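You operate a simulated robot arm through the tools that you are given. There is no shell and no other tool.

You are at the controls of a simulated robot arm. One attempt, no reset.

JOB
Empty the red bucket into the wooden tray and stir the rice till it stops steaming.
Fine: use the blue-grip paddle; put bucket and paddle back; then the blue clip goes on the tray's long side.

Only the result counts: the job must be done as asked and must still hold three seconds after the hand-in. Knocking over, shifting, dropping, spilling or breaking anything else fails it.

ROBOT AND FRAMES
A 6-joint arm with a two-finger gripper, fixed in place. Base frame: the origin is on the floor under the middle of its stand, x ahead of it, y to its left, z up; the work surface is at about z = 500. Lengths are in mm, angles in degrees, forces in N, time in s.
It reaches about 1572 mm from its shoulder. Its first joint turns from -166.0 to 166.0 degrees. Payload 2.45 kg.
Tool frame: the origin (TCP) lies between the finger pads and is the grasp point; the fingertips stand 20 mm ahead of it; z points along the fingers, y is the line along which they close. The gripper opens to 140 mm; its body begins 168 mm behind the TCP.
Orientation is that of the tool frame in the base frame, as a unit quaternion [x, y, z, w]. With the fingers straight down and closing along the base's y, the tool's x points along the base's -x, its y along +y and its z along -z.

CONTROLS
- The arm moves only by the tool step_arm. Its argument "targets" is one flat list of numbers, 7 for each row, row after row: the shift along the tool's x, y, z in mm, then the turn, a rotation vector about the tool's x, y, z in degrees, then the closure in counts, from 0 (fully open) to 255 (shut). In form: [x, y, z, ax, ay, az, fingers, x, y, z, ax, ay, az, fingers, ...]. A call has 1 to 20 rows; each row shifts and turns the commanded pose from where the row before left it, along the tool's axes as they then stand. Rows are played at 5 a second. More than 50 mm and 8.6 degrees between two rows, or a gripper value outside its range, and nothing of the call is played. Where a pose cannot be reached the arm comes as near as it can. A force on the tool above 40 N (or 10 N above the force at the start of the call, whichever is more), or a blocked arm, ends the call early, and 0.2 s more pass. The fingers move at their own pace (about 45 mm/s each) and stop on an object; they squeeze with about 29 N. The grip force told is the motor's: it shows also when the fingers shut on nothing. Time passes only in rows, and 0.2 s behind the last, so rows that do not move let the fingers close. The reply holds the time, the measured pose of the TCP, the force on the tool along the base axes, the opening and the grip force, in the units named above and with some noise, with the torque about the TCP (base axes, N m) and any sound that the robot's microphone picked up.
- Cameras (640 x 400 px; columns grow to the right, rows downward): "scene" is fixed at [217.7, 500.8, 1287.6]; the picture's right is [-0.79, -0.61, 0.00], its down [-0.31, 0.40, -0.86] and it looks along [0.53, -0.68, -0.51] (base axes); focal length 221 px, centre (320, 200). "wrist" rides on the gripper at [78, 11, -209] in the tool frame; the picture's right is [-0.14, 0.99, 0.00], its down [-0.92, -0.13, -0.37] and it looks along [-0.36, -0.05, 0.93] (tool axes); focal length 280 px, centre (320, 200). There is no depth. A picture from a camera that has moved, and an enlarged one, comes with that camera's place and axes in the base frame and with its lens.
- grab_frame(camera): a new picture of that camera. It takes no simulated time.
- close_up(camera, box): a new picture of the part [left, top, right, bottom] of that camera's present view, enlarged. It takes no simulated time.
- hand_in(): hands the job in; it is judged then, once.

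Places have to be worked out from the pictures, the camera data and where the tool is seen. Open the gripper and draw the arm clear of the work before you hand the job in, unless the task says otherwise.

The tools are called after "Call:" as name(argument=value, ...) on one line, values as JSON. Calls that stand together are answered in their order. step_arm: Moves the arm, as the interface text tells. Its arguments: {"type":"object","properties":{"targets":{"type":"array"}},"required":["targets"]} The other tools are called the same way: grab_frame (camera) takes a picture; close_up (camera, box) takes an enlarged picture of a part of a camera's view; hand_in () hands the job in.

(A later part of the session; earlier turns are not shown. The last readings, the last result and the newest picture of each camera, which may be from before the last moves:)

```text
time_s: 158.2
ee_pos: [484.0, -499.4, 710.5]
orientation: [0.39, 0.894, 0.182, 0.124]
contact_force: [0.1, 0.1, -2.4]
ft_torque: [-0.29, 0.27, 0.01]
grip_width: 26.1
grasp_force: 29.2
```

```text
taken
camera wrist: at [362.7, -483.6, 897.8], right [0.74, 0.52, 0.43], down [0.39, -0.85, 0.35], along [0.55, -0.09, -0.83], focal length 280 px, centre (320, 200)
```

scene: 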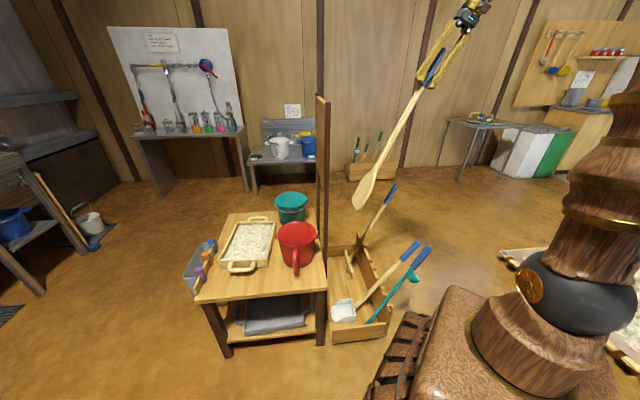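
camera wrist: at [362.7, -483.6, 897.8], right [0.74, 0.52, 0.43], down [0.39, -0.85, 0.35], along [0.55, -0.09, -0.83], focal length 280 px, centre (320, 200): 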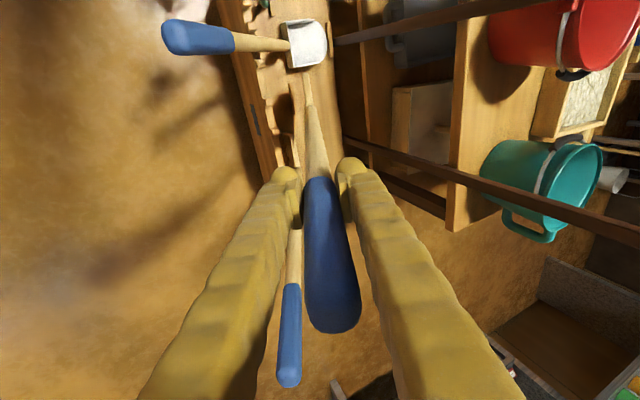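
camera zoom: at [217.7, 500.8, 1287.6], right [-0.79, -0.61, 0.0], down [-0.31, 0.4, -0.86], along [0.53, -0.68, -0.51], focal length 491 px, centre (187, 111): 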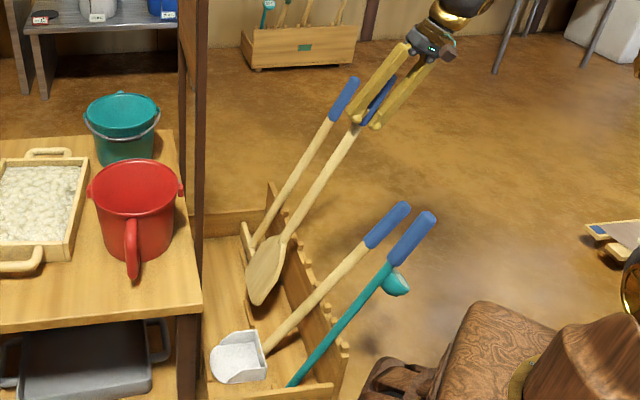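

On track. I lower the last 54 mm to the release height and compare with the picture from the pick-up.

Call:
step_arm(targets=[0.8, -7.2, 16.5, 0, 0, 0, 255, 0.8, -7.2, 16.5, 0, 0, 0, 255, 0.8, -7.3, 16.5, 0, 0, 0, 255, 0, 0, 0, 0, 0, 0, 255])

Call:
close_up(camera="scene", box=[330, 150, 430, 330])

Call:
close_up(camera="scene", box=[330, 220, 400, 330])

Call:
close_up(camera="wrist", box=[220, 0, 400, 200])

```text
time_s: 159.2
ee_pos: [486.6, -501.7, 657.6]
orientation: [0.388, 0.894, 0.184, 0.124]
contact_force: [-0.1, -1.0, -3.4]
ft_torque: [-0.28, 0.3, 0.02]
grip_width: 26.2
grasp_force: 29.5
```

```text
2.22 times, centred on (380, 240) of scene
camera zoom: at [217.7, 500.8, 1287.6], right [-0.79, -0.61, 0.0], down [-0.31, 0.4, -0.86], along [0.53, -0.68, -0.51], focal length 491 px, centre (187, 111)
```

zoom: 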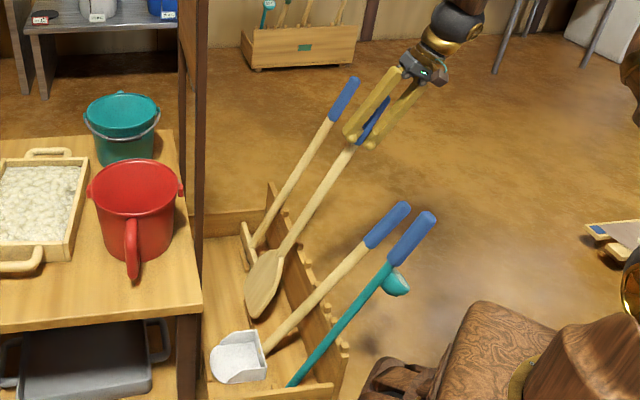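

```text
3.64 times, centred on (365, 275) of scene
camera zoom: at [217.7, 500.8, 1287.6], right [-0.79, -0.61, 0.0], down [-0.31, 0.4, -0.86], along [0.53, -0.68, -0.51], focal length 804 px, centre (156, -73)
```

zoom: 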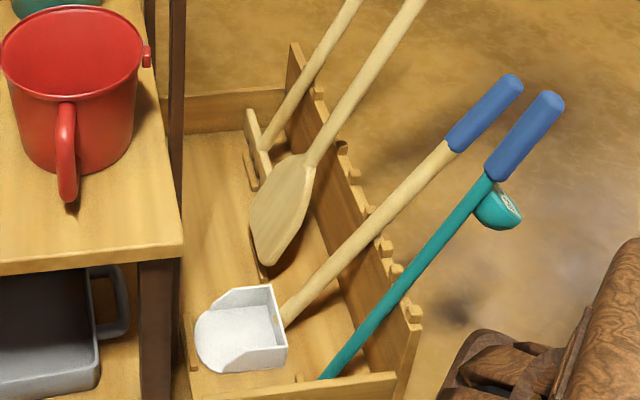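

```text
2.00 times, centred on (310, 100) of wrist
camera zoom: at [364.9, -484.5, 843.4], right [0.74, 0.52, 0.43], down [0.39, -0.85, 0.35], along [0.55, -0.09, -0.83], focal length 561 px, centre (340, 400)
```

zoom: 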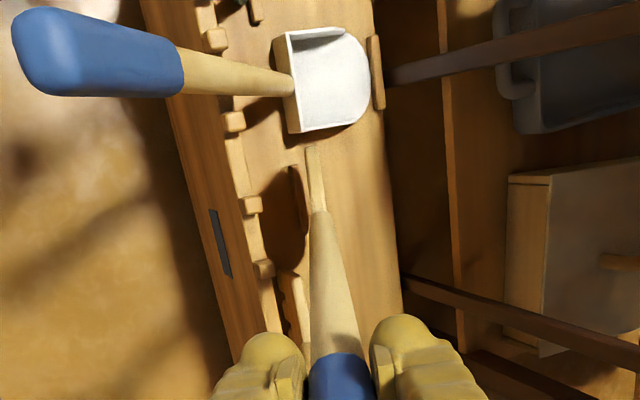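

The blade position agrees with the pick-up picture. I lay the shaft back toward its notch by reversing the earlier motion, watching the force.

Call:
step_arm(targets=[0, -15, 0, 0, 0, 0, 255, 0, -15, 0, 0, 0, 0, 255, 0, -15, 0, 0, 0, 0, 255, 0, 0, 0, 0, 0, 0, 255])

Call:
close_up(camera="scene", box=[330, 220, 400, 330])

Call:
close_up(camera="wrist", box=[220, 0, 400, 200])

```text
time_s: 160.2
ee_pos: [457.1, -529.6, 639.2]
orientation: [0.389, 0.894, 0.184, 0.125]
contact_force: [-0.3, 0.8, -3.4]
ft_torque: [-0.3, 0.3, -0.05]
grip_width: 26.0
grasp_force: 29.0
```

```text
3.64 times, centred on (365, 275) of scene
camera zoom: at [217.7, 500.8, 1287.6], right [-0.79, -0.61, 0.0], down [-0.31, 0.4, -0.86], along [0.53, -0.68, -0.51], focal length 804 px, centre (156, -73)
```

zoom: 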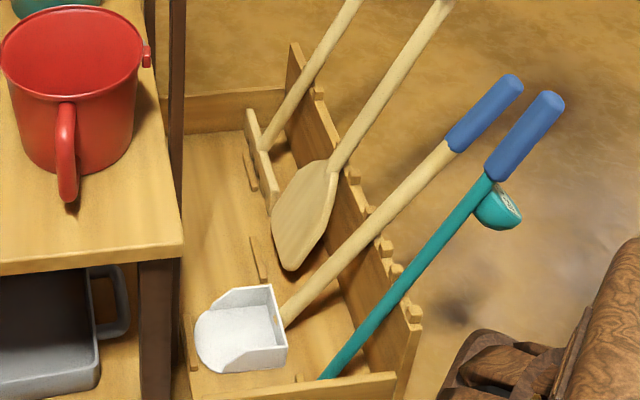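

```text
2.00 times, centred on (310, 100) of wrist
camera zoom: at [335.6, -513.1, 824.8], right [0.74, 0.52, 0.43], down [0.39, -0.85, 0.35], along [0.55, -0.09, -0.83], focal length 561 px, centre (340, 400)
```

zoom: 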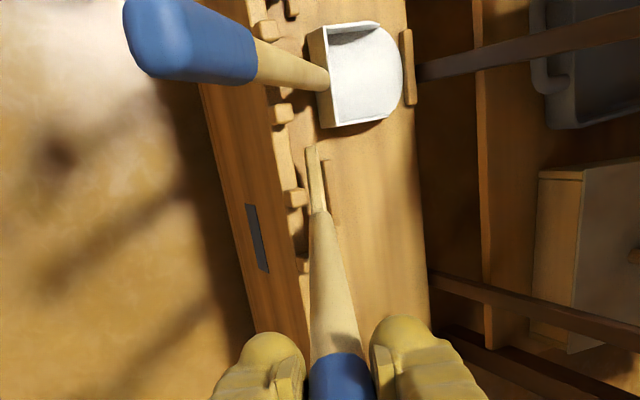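

It's heading between its pegs, with the stop strip on the correct side. I finish the sideways move, then slide it down along its axis.

Call:
step_arm(targets=[0, -6, 0, 0, 0, 0, 255, 0, -6, 0, 0, 0, 0, 255, 0, 0, 0, 0, 0, 0, 255])

Call:
step_arm(targets=[0, -1, 10, 0, 0, 0, 255, 0, -1, 10, 0, 0, 0, 255, 0, 0, 0, 0, 0, 0, 255])

Call:
close_up(camera="scene", box=[330, 220, 400, 330])

Call:
close_up(camera="wrist", box=[220, 0, 400, 200])

```text
time_s: 161.0
ee_pos: [448.4, -537.2, 633.9]
orientation: [0.39, 0.894, 0.183, 0.124]
contact_force: [0.6, 0.6, -1.9]
ft_torque: [-0.01, 0.07, 0.01]
grip_width: 26.0
grasp_force: 28.9
```

```text
time_s: 161.8
ee_pos: [456.1, -533.5, 614.1]
orientation: [0.389, 0.894, 0.183, 0.125]
contact_force: [1.0, 1.4, -3.7]
ft_torque: [0.04, 0.11, 0.06]
grip_width: 26.1
grasp_force: 28.9
```

```text
3.64 times, centred on (365, 275) of scene
camera zoom: at [217.7, 500.8, 1287.6], right [-0.79, -0.61, 0.0], down [-0.31, 0.4, -0.86], along [0.53, -0.68, -0.51], focal length 804 px, centre (156, -73)
```

zoom: 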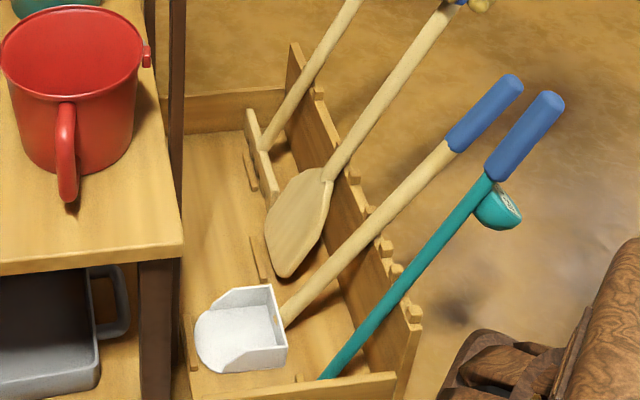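

```text
2.00 times, centred on (310, 100) of wrist
camera zoom: at [334.1, -517.2, 800.5], right [0.74, 0.52, 0.43], down [0.39, -0.85, 0.35], along [0.55, -0.09, -0.83], focal length 561 px, centre (340, 400)
```

zoom: 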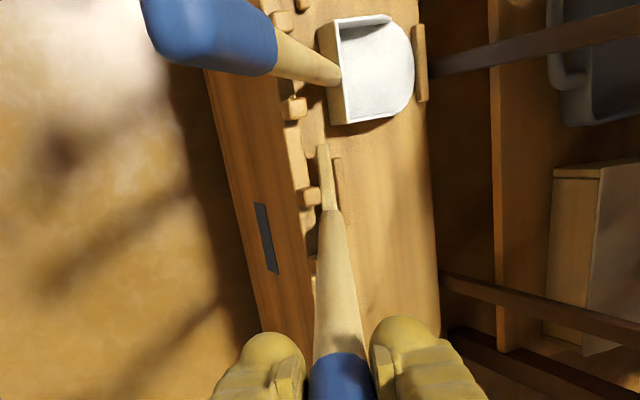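

The shaft is now supported by the notch, with torque near zero. I slide it down the rest of the way until the tip rests.

Call:
step_arm(targets=[0, 0, 8, 0, 0, 0, 255, 0, 0, 6, 0, 0, 0, 255, 0, 0, 0, 0, 0, 0, 255])

Call:
close_up(camera="scene", box=[325, 235, 395, 345])

Call:
close_up(camera="scene", box=[320, 170, 450, 350])

Call:
close_up(camera="wrist", box=[220, 0, 400, 200])

```text
time_s: 162.6
ee_pos: [461.0, -531.2, 601.2]
orientation: [0.389, 0.894, 0.183, 0.125]
contact_force: [0.2, 1.8, -3.6]
ft_torque: [0.05, 0.1, 0.03]
grip_width: 26.0
grasp_force: 29.1
```

```text
3.64 times, centred on (360, 290) of scene
camera zoom: at [217.7, 500.8, 1287.6], right [-0.79, -0.61, 0.0], down [-0.31, 0.4, -0.86], along [0.53, -0.68, -0.51], focal length 804 px, centre (174, -127)
```

zoom: 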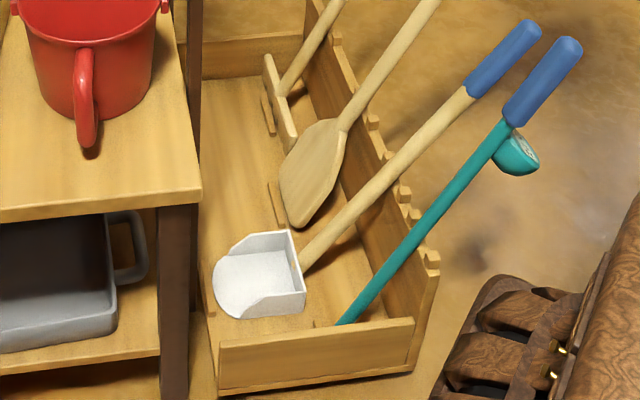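

```text
2.22 times, centred on (385, 260) of scene
camera zoom: at [217.7, 500.8, 1287.6], right [-0.79, -0.61, 0.0], down [-0.31, 0.4, -0.86], along [0.53, -0.68, -0.51], focal length 491 px, centre (176, 67)
```

zoom: 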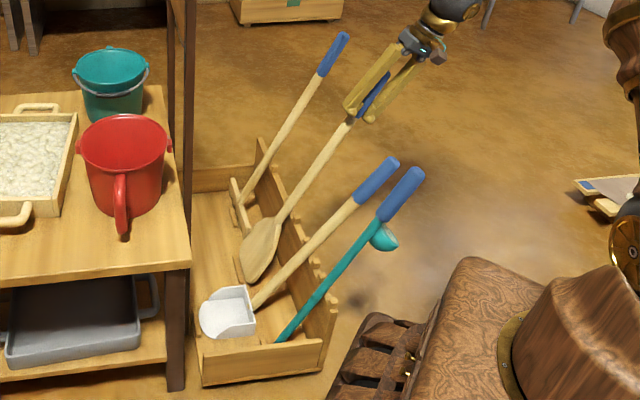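

```text
2.00 times, centred on (310, 100) of wrist
camera zoom: at [339.3, -513.8, 787.9], right [0.74, 0.52, 0.43], down [0.39, -0.85, 0.35], along [0.55, -0.09, -0.83], focal length 561 px, centre (340, 400)
```

zoom: 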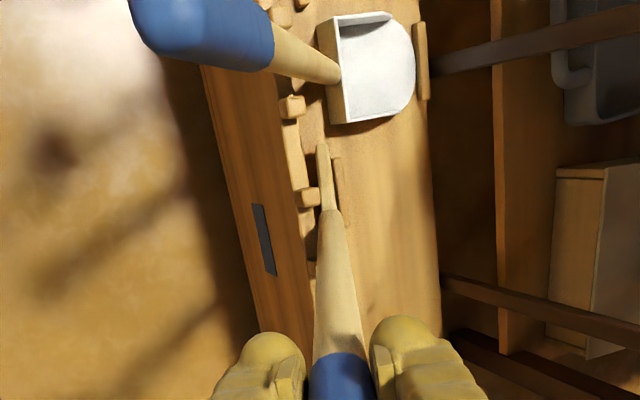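

The blade and neck are within 2 pixels of their starting position. I slide the last few millimetres until I feel the floor, then release.

Call:
step_arm(targets=[0, 0, 3, 0, 0, 0, 255, 0, 0, 2, 0, 0, 0, 255, 0, 0, 0, 0, 0, 0, 255])

Call:
close_up(camera="scene", box=[325, 235, 395, 345])

```text
time_s: 163.4
ee_pos: [464.3, -528.7, 597.3]
orientation: [0.39, 0.894, 0.184, 0.124]
contact_force: [-0.2, 0.2, -3.2]
ft_torque: [-0.05, -0.05, -0.01]
grip_width: 26.0
grasp_force: 28.8
```

```text
3.64 times, centred on (360, 290) of scene
camera zoom: at [217.7, 500.8, 1287.6], right [-0.79, -0.61, 0.0], down [-0.31, 0.4, -0.86], along [0.53, -0.68, -0.51], focal length 804 px, centre (174, -127)
```

zoom: 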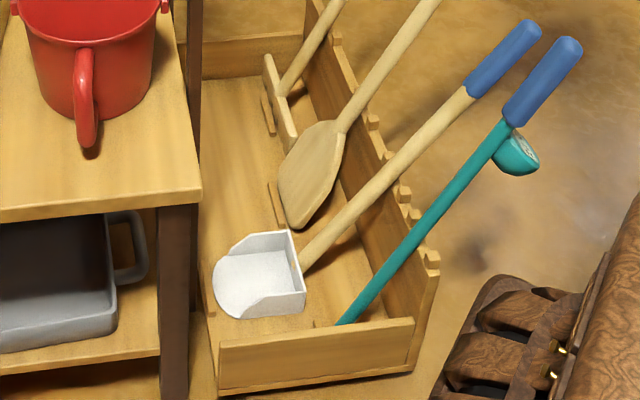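

Now the picture is identical to the start, though the tool still carries the weight. I go down 2–4 mm more to feel the floor.

Call:
step_arm(targets=[0, 0, 2, 0, 0, 0, 255, 0, 0, 0, 0, 0, 0, 255])

Call:
step_arm(targets=[0, 0, 2, 0, 0, 0, 255, 0, 0, 0, 0, 0, 0, 255])

```text
time_s: 164.0
ee_pos: [463.3, -530.3, 596.5]
orientation: [0.389, 0.894, 0.182, 0.125]
contact_force: [-6.9, -5.3, 19.4]
ft_torque: [-0.05, -0.03, -0.04]
grip_width: 26.0
grasp_force: 29.4
```

```text
time_s: 164.4
ee_pos: [463.3, -530.6, 596.1]
orientation: [0.39, 0.894, 0.181, 0.126]
contact_force: [-2.5, -2.8, 7.0]
ft_torque: [0.02, 0.0, 0.01]
grip_width: 26.1
grasp_force: 29.5
stopped in row 1: the force on the tool passed its limit at 41 N (the readings are from after the stop); the commanded pose is now the measured one
```

The tip is firmly seated on the rack floor. I open the fingers and check that the paddle stays put.

Call:
step_arm(targets=[0, 0, 0, 0, 0, 0, 235, 0, 0, 0, 0, 0, 0, 220, 0, 0, 0, 0, 0, 0, 190, 0, 0, 0, 0, 0, 0, 150, 0, 0, 0, 0, 0, 0, 110, 0, 0, 0, 0, 0, 0, 90, 0, 0, 0, 0, 0, 0, 90])

Call:
close_up(camera="scene", box=[320, 170, 450, 350])

Call:
grab_frame(camera="wrist")

```text
time_s: 166.0
ee_pos: [464.8, -531.5, 596.4]
orientation: [0.39, 0.894, 0.181, 0.126]
contact_force: [0.3, 0.0, -0.1]
ft_torque: [-0.03, -0.01, 0.0]
grip_width: 90.6
grasp_force: 0.0
```

```text
2.22 times, centred on (385, 260) of scene
camera zoom: at [217.7, 500.8, 1287.6], right [-0.79, -0.61, 0.0], down [-0.31, 0.4, -0.86], along [0.53, -0.68, -0.51], focal length 491 px, centre (176, 67)
```

zoom: 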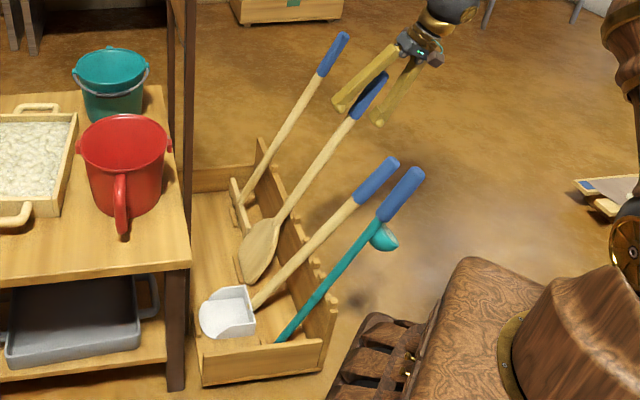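

```text
taken
camera wrist: at [342.3, -512.9, 781.9], right [0.74, 0.52, 0.43], down [0.39, -0.85, 0.35], along [0.55, -0.09, -0.83], focal length 280 px, centre (320, 200)
```

wrist: 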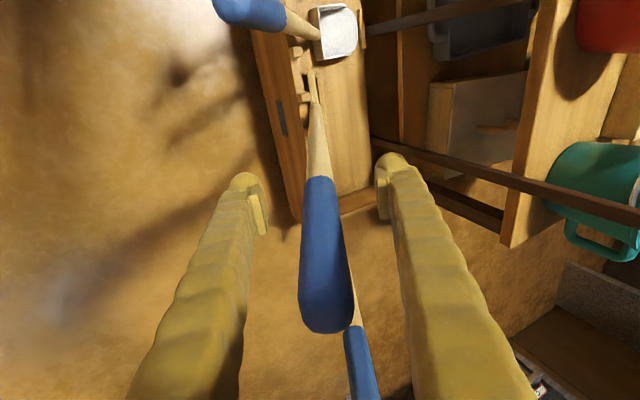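

The paddle rests exactly where it started. I open fully and withdraw along the shaft.

Call:
step_arm(targets=[0, 0, -20, 0, 0, 0, 60, 0, 0, -40, 0, 0, 0, 30, 0, 0, -45, 0, 0, 0, 0, 0, 0, -45, 0, 0, 0, 0, 0, 0, -45, 0, 0, 0, 0, 0, 0, -45, 0, 0, 0, 0, 0, 0, -45, 0, 0, 0, 0, 0, 0, -45, 0, 0, 0, 0])

Call:
close_up(camera="scene", box=[320, 170, 450, 350])

Call:
close_up(camera="scene", box=[170, 150, 350, 300])

```text
time_s: 167.8
ee_pos: [343.2, -604.7, 894.1]
orientation: [0.389, 0.894, 0.183, 0.126]
contact_force: [0.2, -0.2, -0.8]
ft_torque: [0.0, -0.03, -0.01]
grip_width: 140.1
grasp_force: 0.0
```

```text
2.22 times, centred on (385, 260) of scene
camera zoom: at [217.7, 500.8, 1287.6], right [-0.79, -0.61, 0.0], down [-0.31, 0.4, -0.86], along [0.53, -0.68, -0.51], focal length 491 px, centre (176, 67)
```

zoom: 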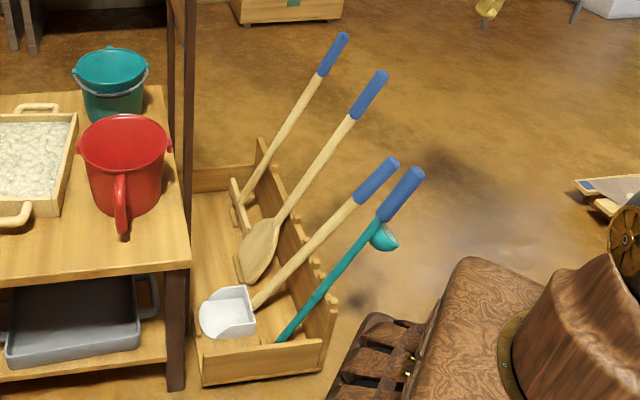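

```text
2.67 times, centred on (260, 225) of scene
camera zoom: at [217.7, 500.8, 1287.6], right [-0.79, -0.61, 0.0], down [-0.31, 0.4, -0.86], along [0.53, -0.68, -0.51], focal length 590 px, centre (480, 133)
```

zoom: 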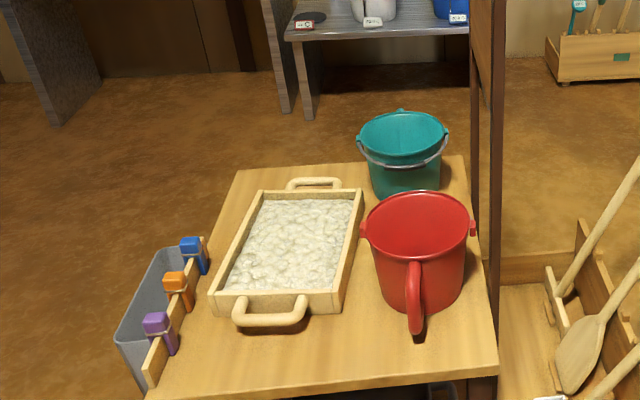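

Everything on the table and rack looks right, and the rice shows no steam. Next is the blue clip. I level the tool, rise above the partition and return over the table.

Call:
step_arm(targets=[0, 0, 0, 6.28, 1.31, -0.36, 0, 0, 0, 0, 6.28, 1.31, -0.36, 0, 0, 0, 0, 6.28, 1.31, -0.36, 0, 0, 0, 0, 6.28, 1.31, -0.36, 0, 0, 0, -45, 0, 0, 0, 0, 0, 0, -45, 0, 0, 0, 0, 0, 0, -45, 0, 0, 0, 0, 0, 0, -45, 0, 0, 0, 0, 0, 0, -45, 0, 0, 0, 0, 0, 0, -45, 0, 0, 0, 0, 0, 0, -45, 0, 0, 0, 0, 0, 0, -45, 0, 0, 0, 0, 0, 0, -45, 0, 0, 0, 0])

Call:
step_arm(targets=[1, 47, 0, 0, 0, 0, 0, 1, 47, 0, 0, 0, 0, 0, 1, 47, 0, 0, 0, 0, 0, 1, 47, 0, 0, 0, 0, 0, 1, 47, 0, 0, 0, 0, 0, 1, 47, 0, 0, 0, 0, 0, 1, 47, 0, 0, 0, 0, 0, 1, 47, 0, 0, 0, 0, 0, 1, 47, 0, 0, 0, 0, 0, 1, 47, 0, 0, 0, 0, 0, 1, 47, 0, 0, 0, 0, 0, 1, 47, 0, 0, 0, 0, 0, 1, 47, 0, 0, 0, 0, 0, 1, 47, 0, 0, 0, 0, 0, 1, 47, 0, 0, 0, 0, 0, 1, 47, 0, 0, 0, 0, 0, 1, 47, 0, 0, 0, 0, 0, 1, 47, 0, 0, 0, 0, 0, 1, 47, 0, 0, 0, 0, 0, 1, 47, 0, 0, 0, 0, 0])

Call:
grab_frame(camera="wrist")

```text
time_s: 170.6
ee_pos: [344.1, -603.8, 1300.7]
orientation: [0.387, 0.922, -0.001, 0.001]
contact_force: [-1.1, -0.3, 0.0]
ft_torque: [0.01, 0.0, 0.0]
grip_width: 139.7
grasp_force: 0.0
```

```text
time_s: 174.8
ee_pos: [1003.2, 67.0, 1299.7]
orientation: [0.388, 0.922, 0.0, 0.001]
contact_force: [-0.3, -1.3, 1.5]
ft_torque: [0.02, -0.13, -0.01]
grip_width: 139.9
grasp_force: 0.2
```

```text
taken
camera wrist: at [955.6, 130.3, 1507.7], right [0.8, 0.59, 0.0], down [0.55, -0.75, 0.37], along [0.22, -0.3, -0.93], focal length 280 px, centre (320, 200)
```

wrist: 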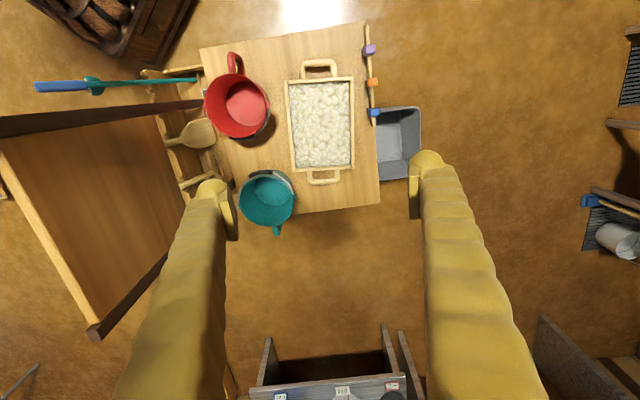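

I am back above the table with the clips in view; the blue one is near (1137, 181). I come down closer to study it.

Call:
step_arm(targets=[0.5, 14.8, 45.4, 0, 0, 0, 0, 0.5, 14.8, 45.4, 0, 0, 0, 0, 0.5, 14.8, 45.4, 0, 0, 0, 0, 0.5, 14.8, 45.4, 0, 0, 0, 0, 0.5, 14.8, 45.4, 0, 0, 0, 0, 0.5, 14.8, 45.4, 0, 0, 0, 0, 0.5, 14.8, 45.4, 0, 0, 0, 0, 0.5, 14.8, 45.4, 0, 0, 0, 0, 0.5, 14.8, 45.4, 0, 0, 0, 0, 0.5, 14.8, 45.4, 0, 0, 0, 0, 0.5, 14.8, 45.4, 0, 0, 0, 0, 0, 0, 0, 0, 0, 0, 0])

Call:
grab_frame(camera="wrist")

Call:
close_up(camera="wrist", box=[250, 60, 410, 220])

Call:
close_up(camera="scene", box=[185, 220, 265, 290])

```text
time_s: 177.4
ee_pos: [1115.1, 187.0, 796.5]
orientation: [0.388, 0.922, -0.001, 0.0]
contact_force: [0.2, -0.1, 0.3]
ft_torque: [0.01, -0.03, 0.01]
grip_width: 139.8
grasp_force: 0.0
```

```text
taken
camera wrist: at [1067.8, 249.2, 1004.6], right [0.8, 0.59, 0.0], down [0.55, -0.75, 0.37], along [0.22, -0.3, -0.93], focal length 280 px, centre (320, 200)
```

wrist: 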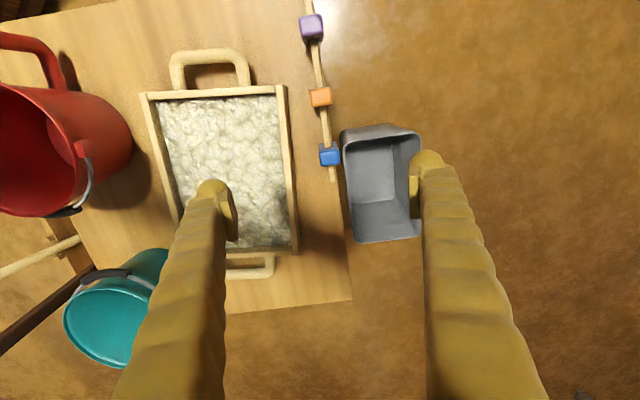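

```text
2.50 times, centred on (330, 140) of wrist
camera zoom: at [1067.8, 249.2, 1004.6], right [0.8, 0.59, 0.0], down [0.55, -0.75, 0.37], along [0.22, -0.3, -0.93], focal length 701 px, centre (295, 350)
```

zoom: 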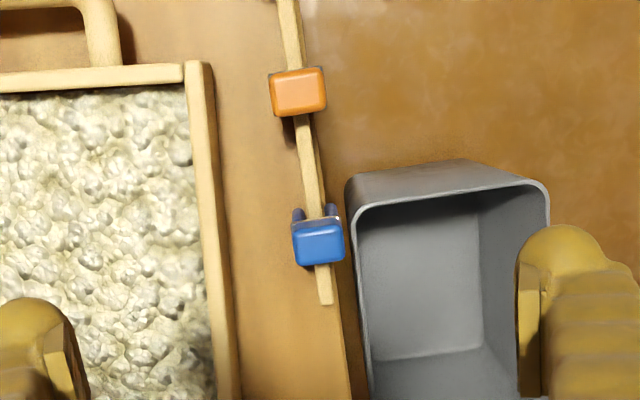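

```text
5.71 times, centred on (225, 255) of scene
camera zoom: at [217.7, 500.8, 1287.6], right [-0.79, -0.61, 0.0], down [-0.31, 0.4, -0.86], along [0.53, -0.68, -0.51], focal length 1264 px, centre (863, -114)
```

zoom: 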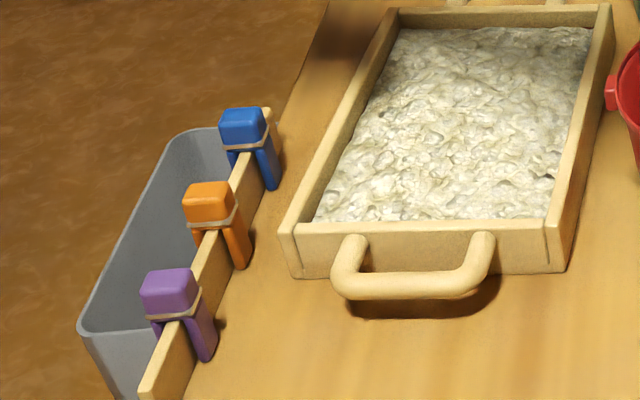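

The blue clip is clear now: a head about 30 mm across with its top near z≈580, and two legs straddling the 12 mm rail. The tray's long wall is about as thick. I move above it and lower to z≈640 with the fingers open about 62 mm.

Call:
step_arm(targets=[-10.3, 5.2, 30, 0, 0, 0, 60, -10.4, 5.2, 40, 0, 0, 0, 110, 0, 0, 45, 0, 0, 0, 142, 0, 0, 41, 0, 0, 0, 142, 0, 0, 0, 0, 0, 0, 142])

Call:
grab_frame(camera="wrist")

Call:
close_up(camera="wrist", box=[240, 100, 400, 260])

Call:
close_up(camera="scene", box=[180, 180, 270, 290])

```text
time_s: 178.6
ee_pos: [1135.4, 176.7, 641.6]
orientation: [0.387, 0.922, -0.001, -0.001]
contact_force: [-0.1, 0.2, 0.3]
ft_torque: [-0.02, 0.01, 0.01]
grip_width: 62.0
grasp_force: 0.0
```

```text
taken
camera wrist: at [1087.9, 239.5, 849.4], right [0.8, 0.59, 0.0], down [0.55, -0.75, 0.37], along [0.22, -0.3, -0.93], focal length 280 px, centre (320, 200)
```

wrist: 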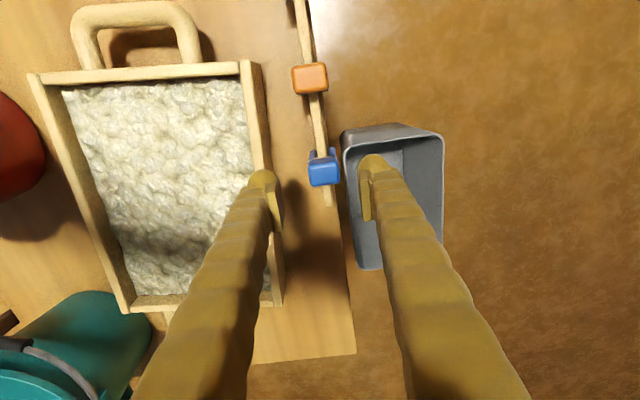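

```text
2.50 times, centred on (320, 180) of wrist
camera zoom: at [1087.9, 239.5, 849.4], right [0.8, 0.59, 0.0], down [0.55, -0.75, 0.37], along [0.22, -0.3, -0.93], focal length 701 px, centre (320, 250)
```

zoom: 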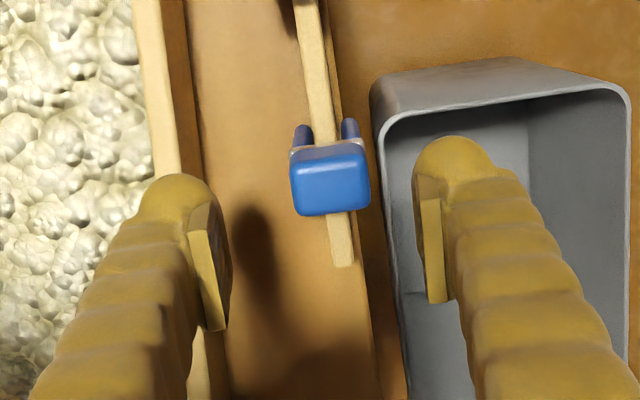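

```text
3.64 times, centred on (225, 235) of scene
camera zoom: at [217.7, 500.8, 1287.6], right [-0.79, -0.61, 0.0], down [-0.31, 0.4, -0.86], along [0.53, -0.68, -0.51], focal length 804 px, centre (666, 73)
```

zoom: 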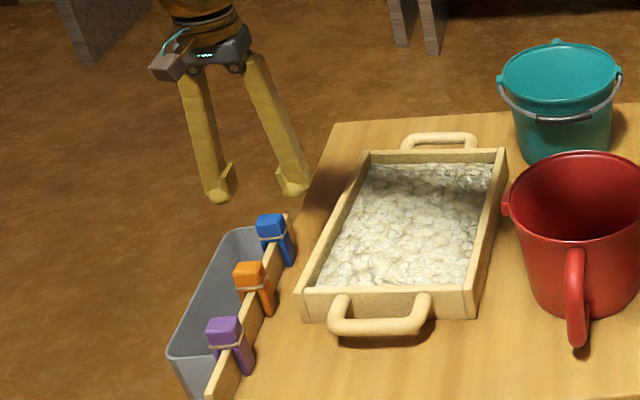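

The clip's head is 31 × 25 mm, centred at about (1138, 179). I shift 4 mm, narrow the opening to 46 mm so the inner finger stays clear of the tray wall, and go down to grip the head.

Call:
step_arm(targets=[-0.8, 4.1, 0, 0, 0, 0, 171, 0, 0, 0, 0, 0, 0, 171, 0, 0, 15, 0, 0, 0, 171, 0, 0, 15, 0, 0, 0, 171, 0, 0, 0, 0, 0, 0, 171])

Call:
close_up(camera="wrist", box=[240, 100, 400, 260])

Call:
close_up(camera="scene", box=[185, 200, 255, 280])

```text
time_s: 179.8
ee_pos: [1137.5, 178.5, 611.2]
orientation: [0.387, 0.922, 0.0, -0.001]
contact_force: [0.7, 0.3, 0.2]
ft_torque: [0.01, 0.02, 0.0]
grip_width: 46.0
grasp_force: 0.0
```

```text
2.50 times, centred on (320, 180) of wrist
camera zoom: at [1091.4, 242.0, 819.3], right [0.8, 0.59, 0.0], down [0.55, -0.75, 0.37], along [0.22, -0.3, -0.93], focal length 701 px, centre (320, 250)
```

zoom: 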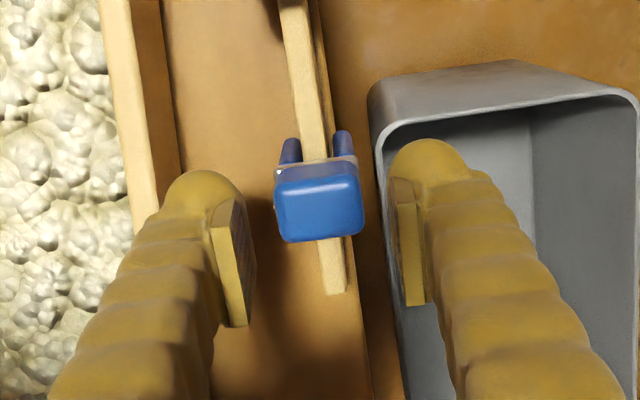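

```text
5.00 times, centred on (220, 240) of scene
camera zoom: at [217.7, 500.8, 1287.6], right [-0.79, -0.61, 0.0], down [-0.31, 0.4, -0.86], along [0.53, -0.68, -0.51], focal length 1106 px, centre (820, 0)
```

zoom: 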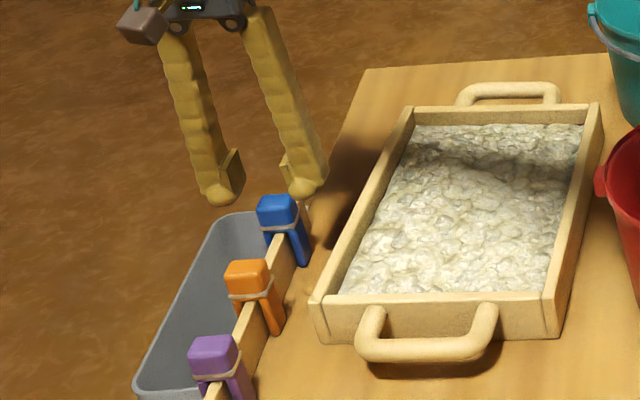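

The head is centred exactly between the pads. I descend 45 mm to z≈566.

Call:
step_arm(targets=[0, 0, 15, 0, 0, 0, 171, 0, 0, 15, 0, 0, 0, 171, 0, 0, 14, 0, 0, 0, 171, 0, 0, 0, 0, 0, 0, 171])

Call:
close_up(camera="wrist", box=[240, 100, 400, 260])

Call:
close_up(camera="scene", box=[185, 200, 255, 280])

```text
time_s: 180.8
ee_pos: [1139.3, 179.6, 568.1]
orientation: [0.387, 0.922, -0.001, -0.001]
contact_force: [0.3, -0.1, -0.9]
ft_torque: [0.04, 0.0, 0.01]
grip_width: 46.2
grasp_force: 0.0
```

```text
2.50 times, centred on (320, 180) of wrist
camera zoom: at [1092.0, 242.6, 775.0], right [0.8, 0.59, 0.0], down [0.55, -0.75, 0.37], along [0.22, -0.3, -0.93], focal length 701 px, centre (320, 250)
```

zoom: 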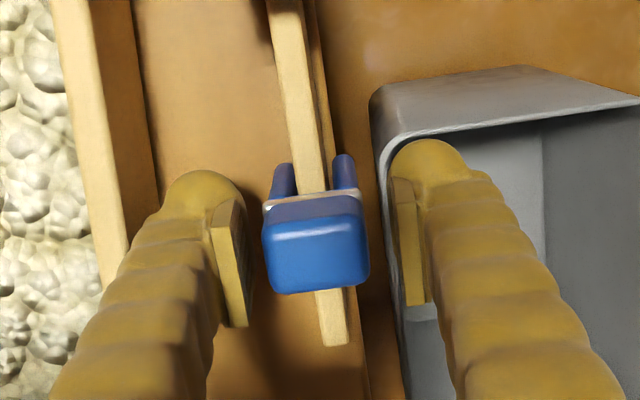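

```text
5.00 times, centred on (220, 240) of scene
camera zoom: at [217.7, 500.8, 1287.6], right [-0.79, -0.61, 0.0], down [-0.31, 0.4, -0.86], along [0.53, -0.68, -0.51], focal length 1106 px, centre (820, 0)
```

zoom: 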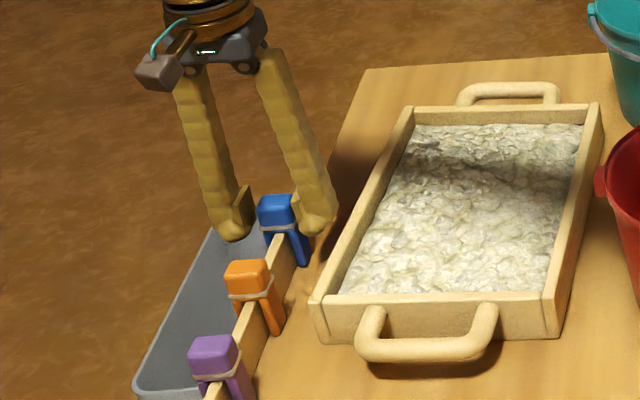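

The pads straddle the head. I close on it.

Call:
step_arm(targets=[0, -1, 0, 0, 0, 0, 200, 0, 0, 0, 0, 0, 0, 225, 0, 0, 0, 0, 0, 0, 255, 0, 0, 0, 0, 0, 0, 255, 0, 0, 0, 0, 0, 0, 255, 0, 0, 0, 0, 0, 0, 255])

Call:
close_up(camera="wrist", box=[240, 100, 400, 260])

Call:
close_up(camera="scene", box=[185, 200, 255, 280])

```text
time_s: 182.2
ee_pos: [1138.9, 178.1, 567.2]
orientation: [0.387, 0.922, 0.0, 0.0]
contact_force: [0.0, -0.2, 0.4]
ft_torque: [-0.01, -0.01, 0.0]
grip_width: 30.0
grasp_force: 28.7
```

```text
2.50 times, centred on (320, 180) of wrist
camera zoom: at [1091.3, 241.8, 775.1], right [0.8, 0.59, 0.0], down [0.55, -0.75, 0.37], along [0.22, -0.3, -0.93], focal length 701 px, centre (320, 250)
```

zoom: 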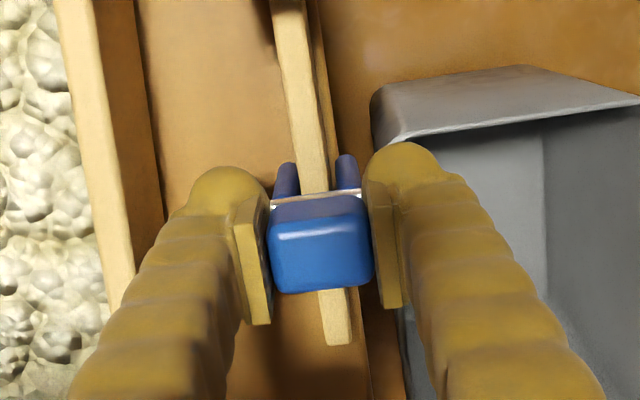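

```text
5.00 times, centred on (220, 240) of scene
camera zoom: at [217.7, 500.8, 1287.6], right [-0.79, -0.61, 0.0], down [-0.31, 0.4, -0.86], along [0.53, -0.68, -0.51], focal length 1106 px, centre (820, 0)
```

zoom: 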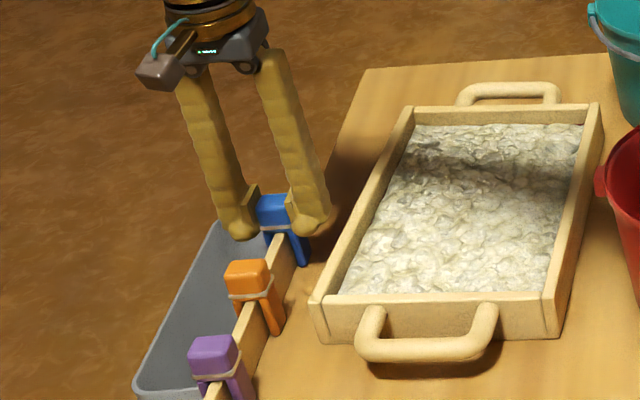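

The head is gripped at 30.0 mm. I lift slowly and watch the resistance.

Call:
step_arm(targets=[0, 0, -5, 0, 0, 0, 255, 0, 0, -8, 0, 0, 0, 255, 0, 0, -10, 0, 0, 0, 255, 0, 0, 0, 0, 0, 0, 255])

Call:
close_up(camera="wrist", box=[240, 100, 400, 260])

Call:
close_up(camera="scene", box=[185, 200, 255, 280])

```text
time_s: 183.2
ee_pos: [1138.1, 177.8, 590.5]
orientation: [0.387, 0.922, -0.001, 0.0]
contact_force: [-0.1, -0.4, 0.4]
ft_torque: [0.05, 0.04, -0.01]
grip_width: 30.0
grasp_force: 28.9
```

```text
2.50 times, centred on (320, 180) of wrist
camera zoom: at [1090.9, 241.3, 798.3], right [0.8, 0.59, 0.0], down [0.55, -0.75, 0.37], along [0.22, -0.3, -0.93], focal length 701 px, centre (320, 250)
```

zoom: 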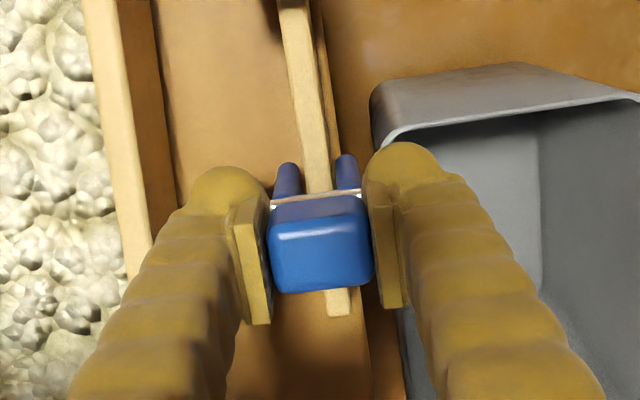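

```text
5.00 times, centred on (220, 240) of scene
camera zoom: at [217.7, 500.8, 1287.6], right [-0.79, -0.61, 0.0], down [-0.31, 0.4, -0.86], along [0.53, -0.68, -0.51], focal length 1106 px, centre (820, 0)
```

zoom: 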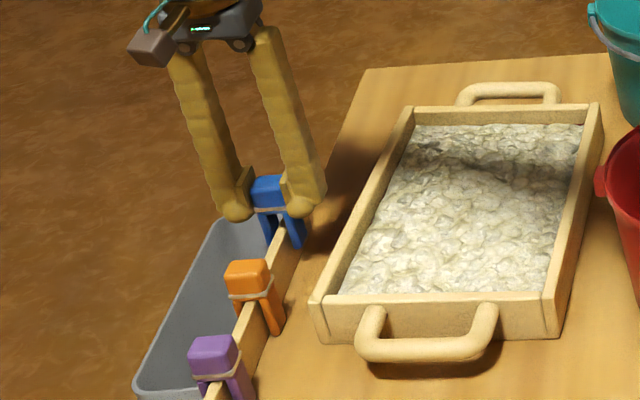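

The clip lifts freely with no resistance. I raise it well clear of the rail, turn 5° to match the tray, and move above the tray's near long wall.

Call:
step_arm(targets=[0, 0, -25, 0, 0, 0, 255, 0, 0, -30, 0, 0, 0, 255, 0, 0, -30, 0, 0, 0, 255, 0, 0, -30, 0, 0, 0, 255, -11, -12.6, 0, 0, 0, 0.9, 255, -11, -12.6, 0, 0, 0, 0.9, 255, -11, -12.6, 0, 0, 0, 0.9, 255, -11, -12.6, 0, 0, 0, 0.9, 255, -11, -12.6, 0, 0, 0, 0.8, 255, -11, -12.6, 0, 0, 0, 0.8, 255, 0, 0, 0, 0, 0, 0, 255])

Call:
grab_frame(camera="wrist")

Call:
close_up(camera="wrist", box=[220, 60, 420, 280])

Call:
close_up(camera="scene", box=[185, 170, 285, 290])

```text
time_s: 185.6
ee_pos: [1127.1, 77.7, 704.6]
orientation: [0.429, 0.903, 0.0, 0.0]
contact_force: [0.1, -0.9, -0.7]
ft_torque: [0.0, 0.02, 0.02]
grip_width: 29.9
grasp_force: 28.9
```

```text
taken
camera wrist: at [1085.8, 146.2, 913.0], right [0.85, 0.52, 0.0], down [0.48, -0.79, 0.37], along [0.19, -0.32, -0.93], focal length 280 px, centre (320, 200)
```

wrist: 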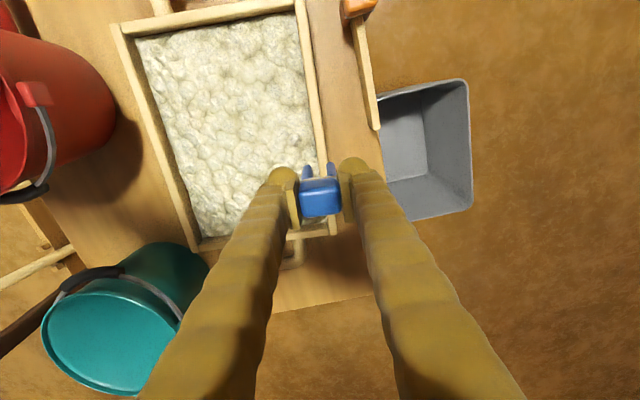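

```text
1.82 times, centred on (320, 170) of wrist
camera zoom: at [1085.8, 146.2, 913.0], right [0.85, 0.52, 0.0], down [0.48, -0.79, 0.37], along [0.19, -0.32, -0.93], focal length 510 px, centre (320, 254)
```

zoom: 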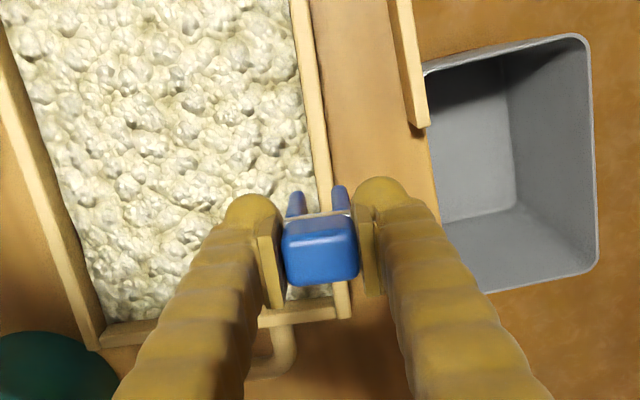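

```text
3.33 times, centred on (235, 230) of scene
camera zoom: at [217.7, 500.8, 1287.6], right [-0.79, -0.61, 0.0], down [-0.31, 0.4, -0.86], along [0.53, -0.68, -0.51], focal length 737 px, centre (603, 100)
```

zoom: 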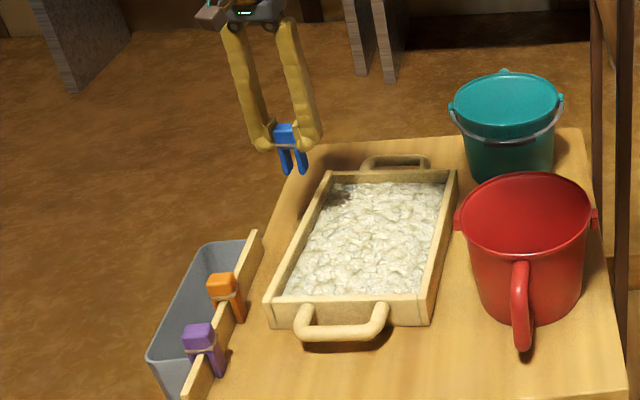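

The clip hangs straight between the fingers and the wall runs almost centrally beneath it, about 3 mm off and parallel within half a degree. I shift 3 mm and go down until the legs are just above the wall.

Call:
step_arm(targets=[0, 2.9, 20, 0, 0, 0, 255, 0, 0, 25, 0, 0, 0, 255, 0, 0, 25, 0, 0, 0, 255, 0, 0, 0, 0, 0, 0, 255])

Call:
close_up(camera="wrist", box=[250, 100, 390, 260])

Call:
close_up(camera="scene", box=[205, 180, 265, 260])

```text
time_s: 186.6
ee_pos: [1129.0, 79.6, 635.8]
orientation: [0.429, 0.903, 0.0, 0.0]
contact_force: [-0.4, 0.0, -0.4]
ft_torque: [0.02, -0.01, 0.01]
grip_width: 30.1
grasp_force: 28.5
```

```text
2.50 times, centred on (320, 180) of wrist
camera zoom: at [1087.9, 147.7, 843.3], right [0.85, 0.52, 0.0], down [0.48, -0.79, 0.37], along [0.19, -0.32, -0.93], focal length 701 px, centre (320, 250)
```

zoom: 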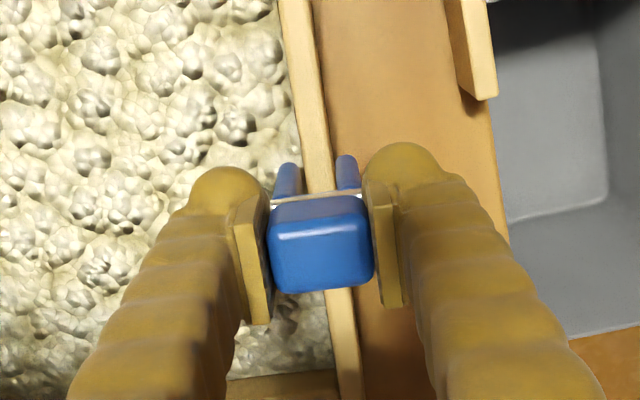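

```text
5.00 times, centred on (235, 220) of scene
camera zoom: at [217.7, 500.8, 1287.6], right [-0.79, -0.61, 0.0], down [-0.31, 0.4, -0.86], along [0.53, -0.68, -0.51], focal length 1106 px, centre (745, 100)
```

zoom: 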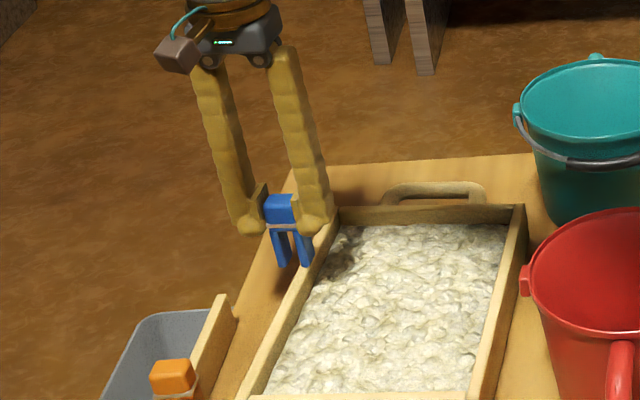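

The wall passes midway between the two legs: about 15.7 mm of slot for an 11.6 mm wall. I go down in small steps, watching the force.

Call:
step_arm(targets=[0, -0.3, 10, 0, 0, 0, 255, 0, 0, 10, 0, 0, 0, 255, 0, 0, 8, 0, 0, 0, 255, 0, 0, 0, 0, 0, 0, 255])

Call:
close_up(camera="wrist", box=[250, 100, 390, 260])

Call:
close_up(camera="scene", box=[205, 180, 265, 260])

```text
time_s: 187.6
ee_pos: [1129.2, 80.8, 607.7]
orientation: [0.429, 0.903, -0.001, -0.001]
contact_force: [-0.2, 0.1, -0.3]
ft_torque: [0.0, -0.01, 0.0]
grip_width: 30.1
grasp_force: 28.8
```

```text
2.50 times, centred on (320, 180) of wrist
camera zoom: at [1087.6, 147.8, 815.3], right [0.85, 0.52, 0.0], down [0.48, -0.79, 0.37], along [0.19, -0.32, -0.93], focal length 701 px, centre (320, 250)
```

zoom: 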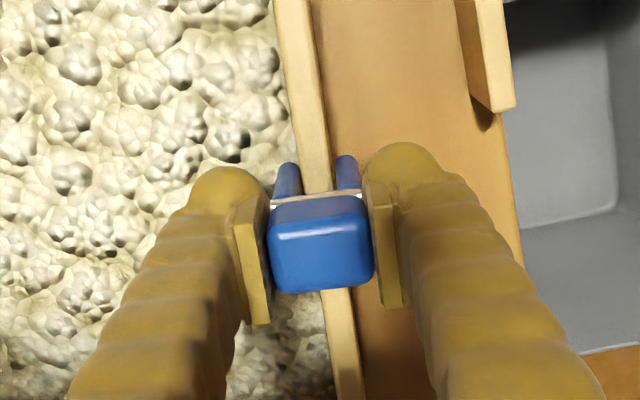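

```text
5.00 times, centred on (235, 220) of scene
camera zoom: at [217.7, 500.8, 1287.6], right [-0.79, -0.61, 0.0], down [-0.31, 0.4, -0.86], along [0.53, -0.68, -0.51], focal length 1106 px, centre (745, 100)
```

zoom: 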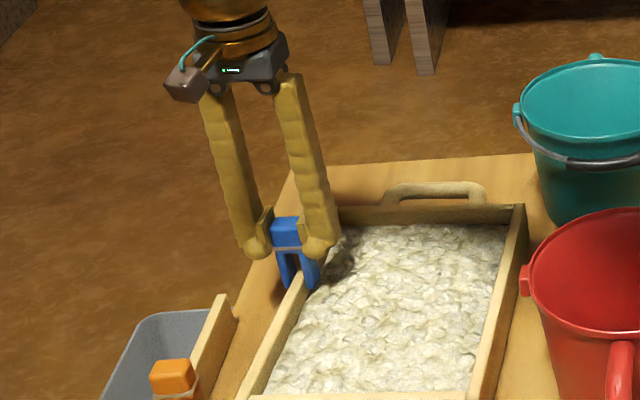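

The legs have started to straddle the wall without touching. I continue down gently.

Call:
step_arm(targets=[0, 0, 6, 0, 0, 0, 255, 0, 0, 6, 0, 0, 0, 255, 0, 0, 0, 0, 0, 0, 255])

Call:
step_arm(targets=[0, 0, 6, 0, 0, 0, 255, 0, 0, 5, 0, 0, 0, 255, 0, 0, 0, 0, 0, 0, 255])

Call:
close_up(camera="wrist", box=[250, 100, 390, 260])

Call:
close_up(camera="scene", box=[205, 180, 265, 260])

```text
time_s: 188.4
ee_pos: [1128.4, 81.0, 594.7]
orientation: [0.429, 0.903, 0.0, 0.0]
contact_force: [-0.4, 0.2, -0.1]
ft_torque: [0.0, 0.0, 0.02]
grip_width: 30.0
grasp_force: 28.9
```

```text
time_s: 189.2
ee_pos: [1128.2, 79.4, 583.7]
orientation: [0.428, 0.904, 0.0, -0.001]
contact_force: [1.1, -0.3, -1.3]
ft_torque: [-0.01, 0.0, -0.01]
grip_width: 30.0
grasp_force: 28.9
```

```text
2.50 times, centred on (320, 180) of wrist
camera zoom: at [1087.4, 147.9, 792.5], right [0.85, 0.52, 0.0], down [0.48, -0.79, 0.37], along [0.19, -0.32, -0.93], focal length 701 px, centre (320, 250)
```

zoom: 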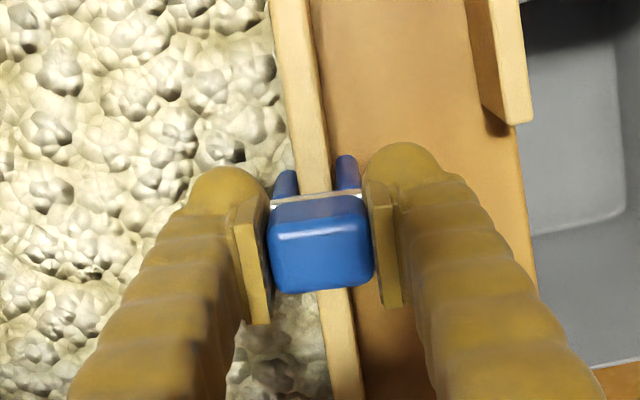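

```text
5.00 times, centred on (235, 220) of scene
camera zoom: at [217.7, 500.8, 1287.6], right [-0.79, -0.61, 0.0], down [-0.31, 0.4, -0.86], along [0.53, -0.68, -0.51], focal length 1106 px, centre (745, 100)
```

zoom: 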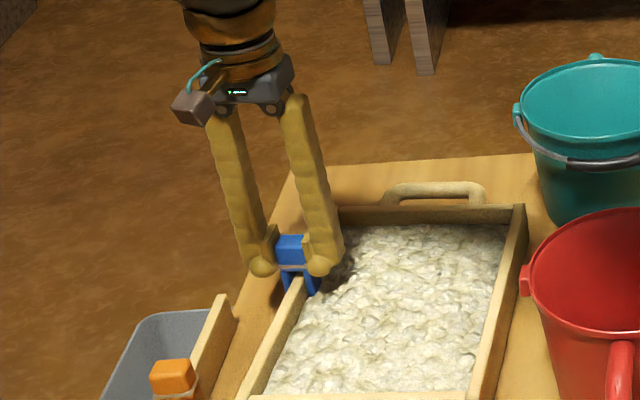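

Still no contact. I continue until the clip seats on the wall.

Call:
step_arm(targets=[0, 0, 5, 0, 0, 0, 255, 0, 0, 4, 0, 0, 0, 255, 0, 0, 0, 0, 0, 0, 255])

Call:
step_arm(targets=[0, 0, 3, 0, 0, 0, 255, 0, 0, 0, 0, 0, 0, 255])

Call:
step_arm(targets=[0, 0, 3, 0, 0, 0, 255, 0, 0, 0, 0, 0, 0, 255])

Call:
close_up(camera="scene", box=[205, 180, 265, 260])

```text
time_s: 190.0
ee_pos: [1129.7, 80.2, 576.8]
orientation: [0.429, 0.903, 0.0, 0.001]
contact_force: [-0.5, 2.4, 22.0]
ft_torque: [0.06, 0.11, -0.01]
grip_width: 30.0
grasp_force: 29.2
```

```text
time_s: 190.6
ee_pos: [1130.1, 80.2, 573.4]
orientation: [0.429, 0.904, -0.001, 0.001]
contact_force: [5.1, 2.5, 28.5]
ft_torque: [-0.05, -0.07, 0.01]
grip_width: 30.2
grasp_force: 28.6
```

```text
time_s: 191.0
ee_pos: [1129.6, 80.8, 572.0]
orientation: [0.429, 0.903, 0.0, 0.001]
contact_force: [-2.7, -1.6, 8.2]
ft_torque: [-0.04, 0.14, 0.03]
grip_width: 30.1
grasp_force: 29.3
stopped in row 2: the force on the tool passed its limit at 42 N (the readings are from after the stop); the commanded pose is now the measured one
```

```text
5.00 times, centred on (235, 220) of scene
camera zoom: at [217.7, 500.8, 1287.6], right [-0.79, -0.61, 0.0], down [-0.31, 0.4, -0.86], along [0.53, -0.68, -0.51], focal length 1106 px, centre (745, 100)
```

zoom: 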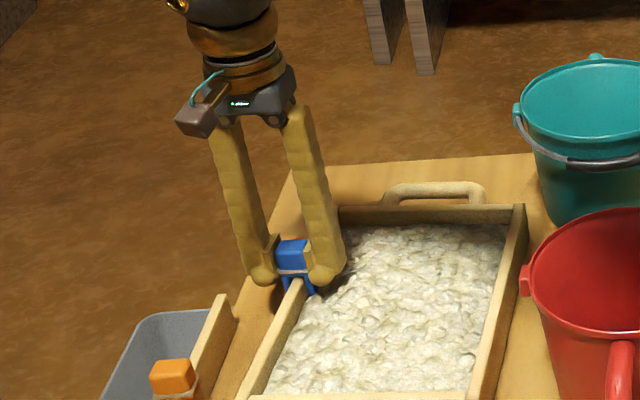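

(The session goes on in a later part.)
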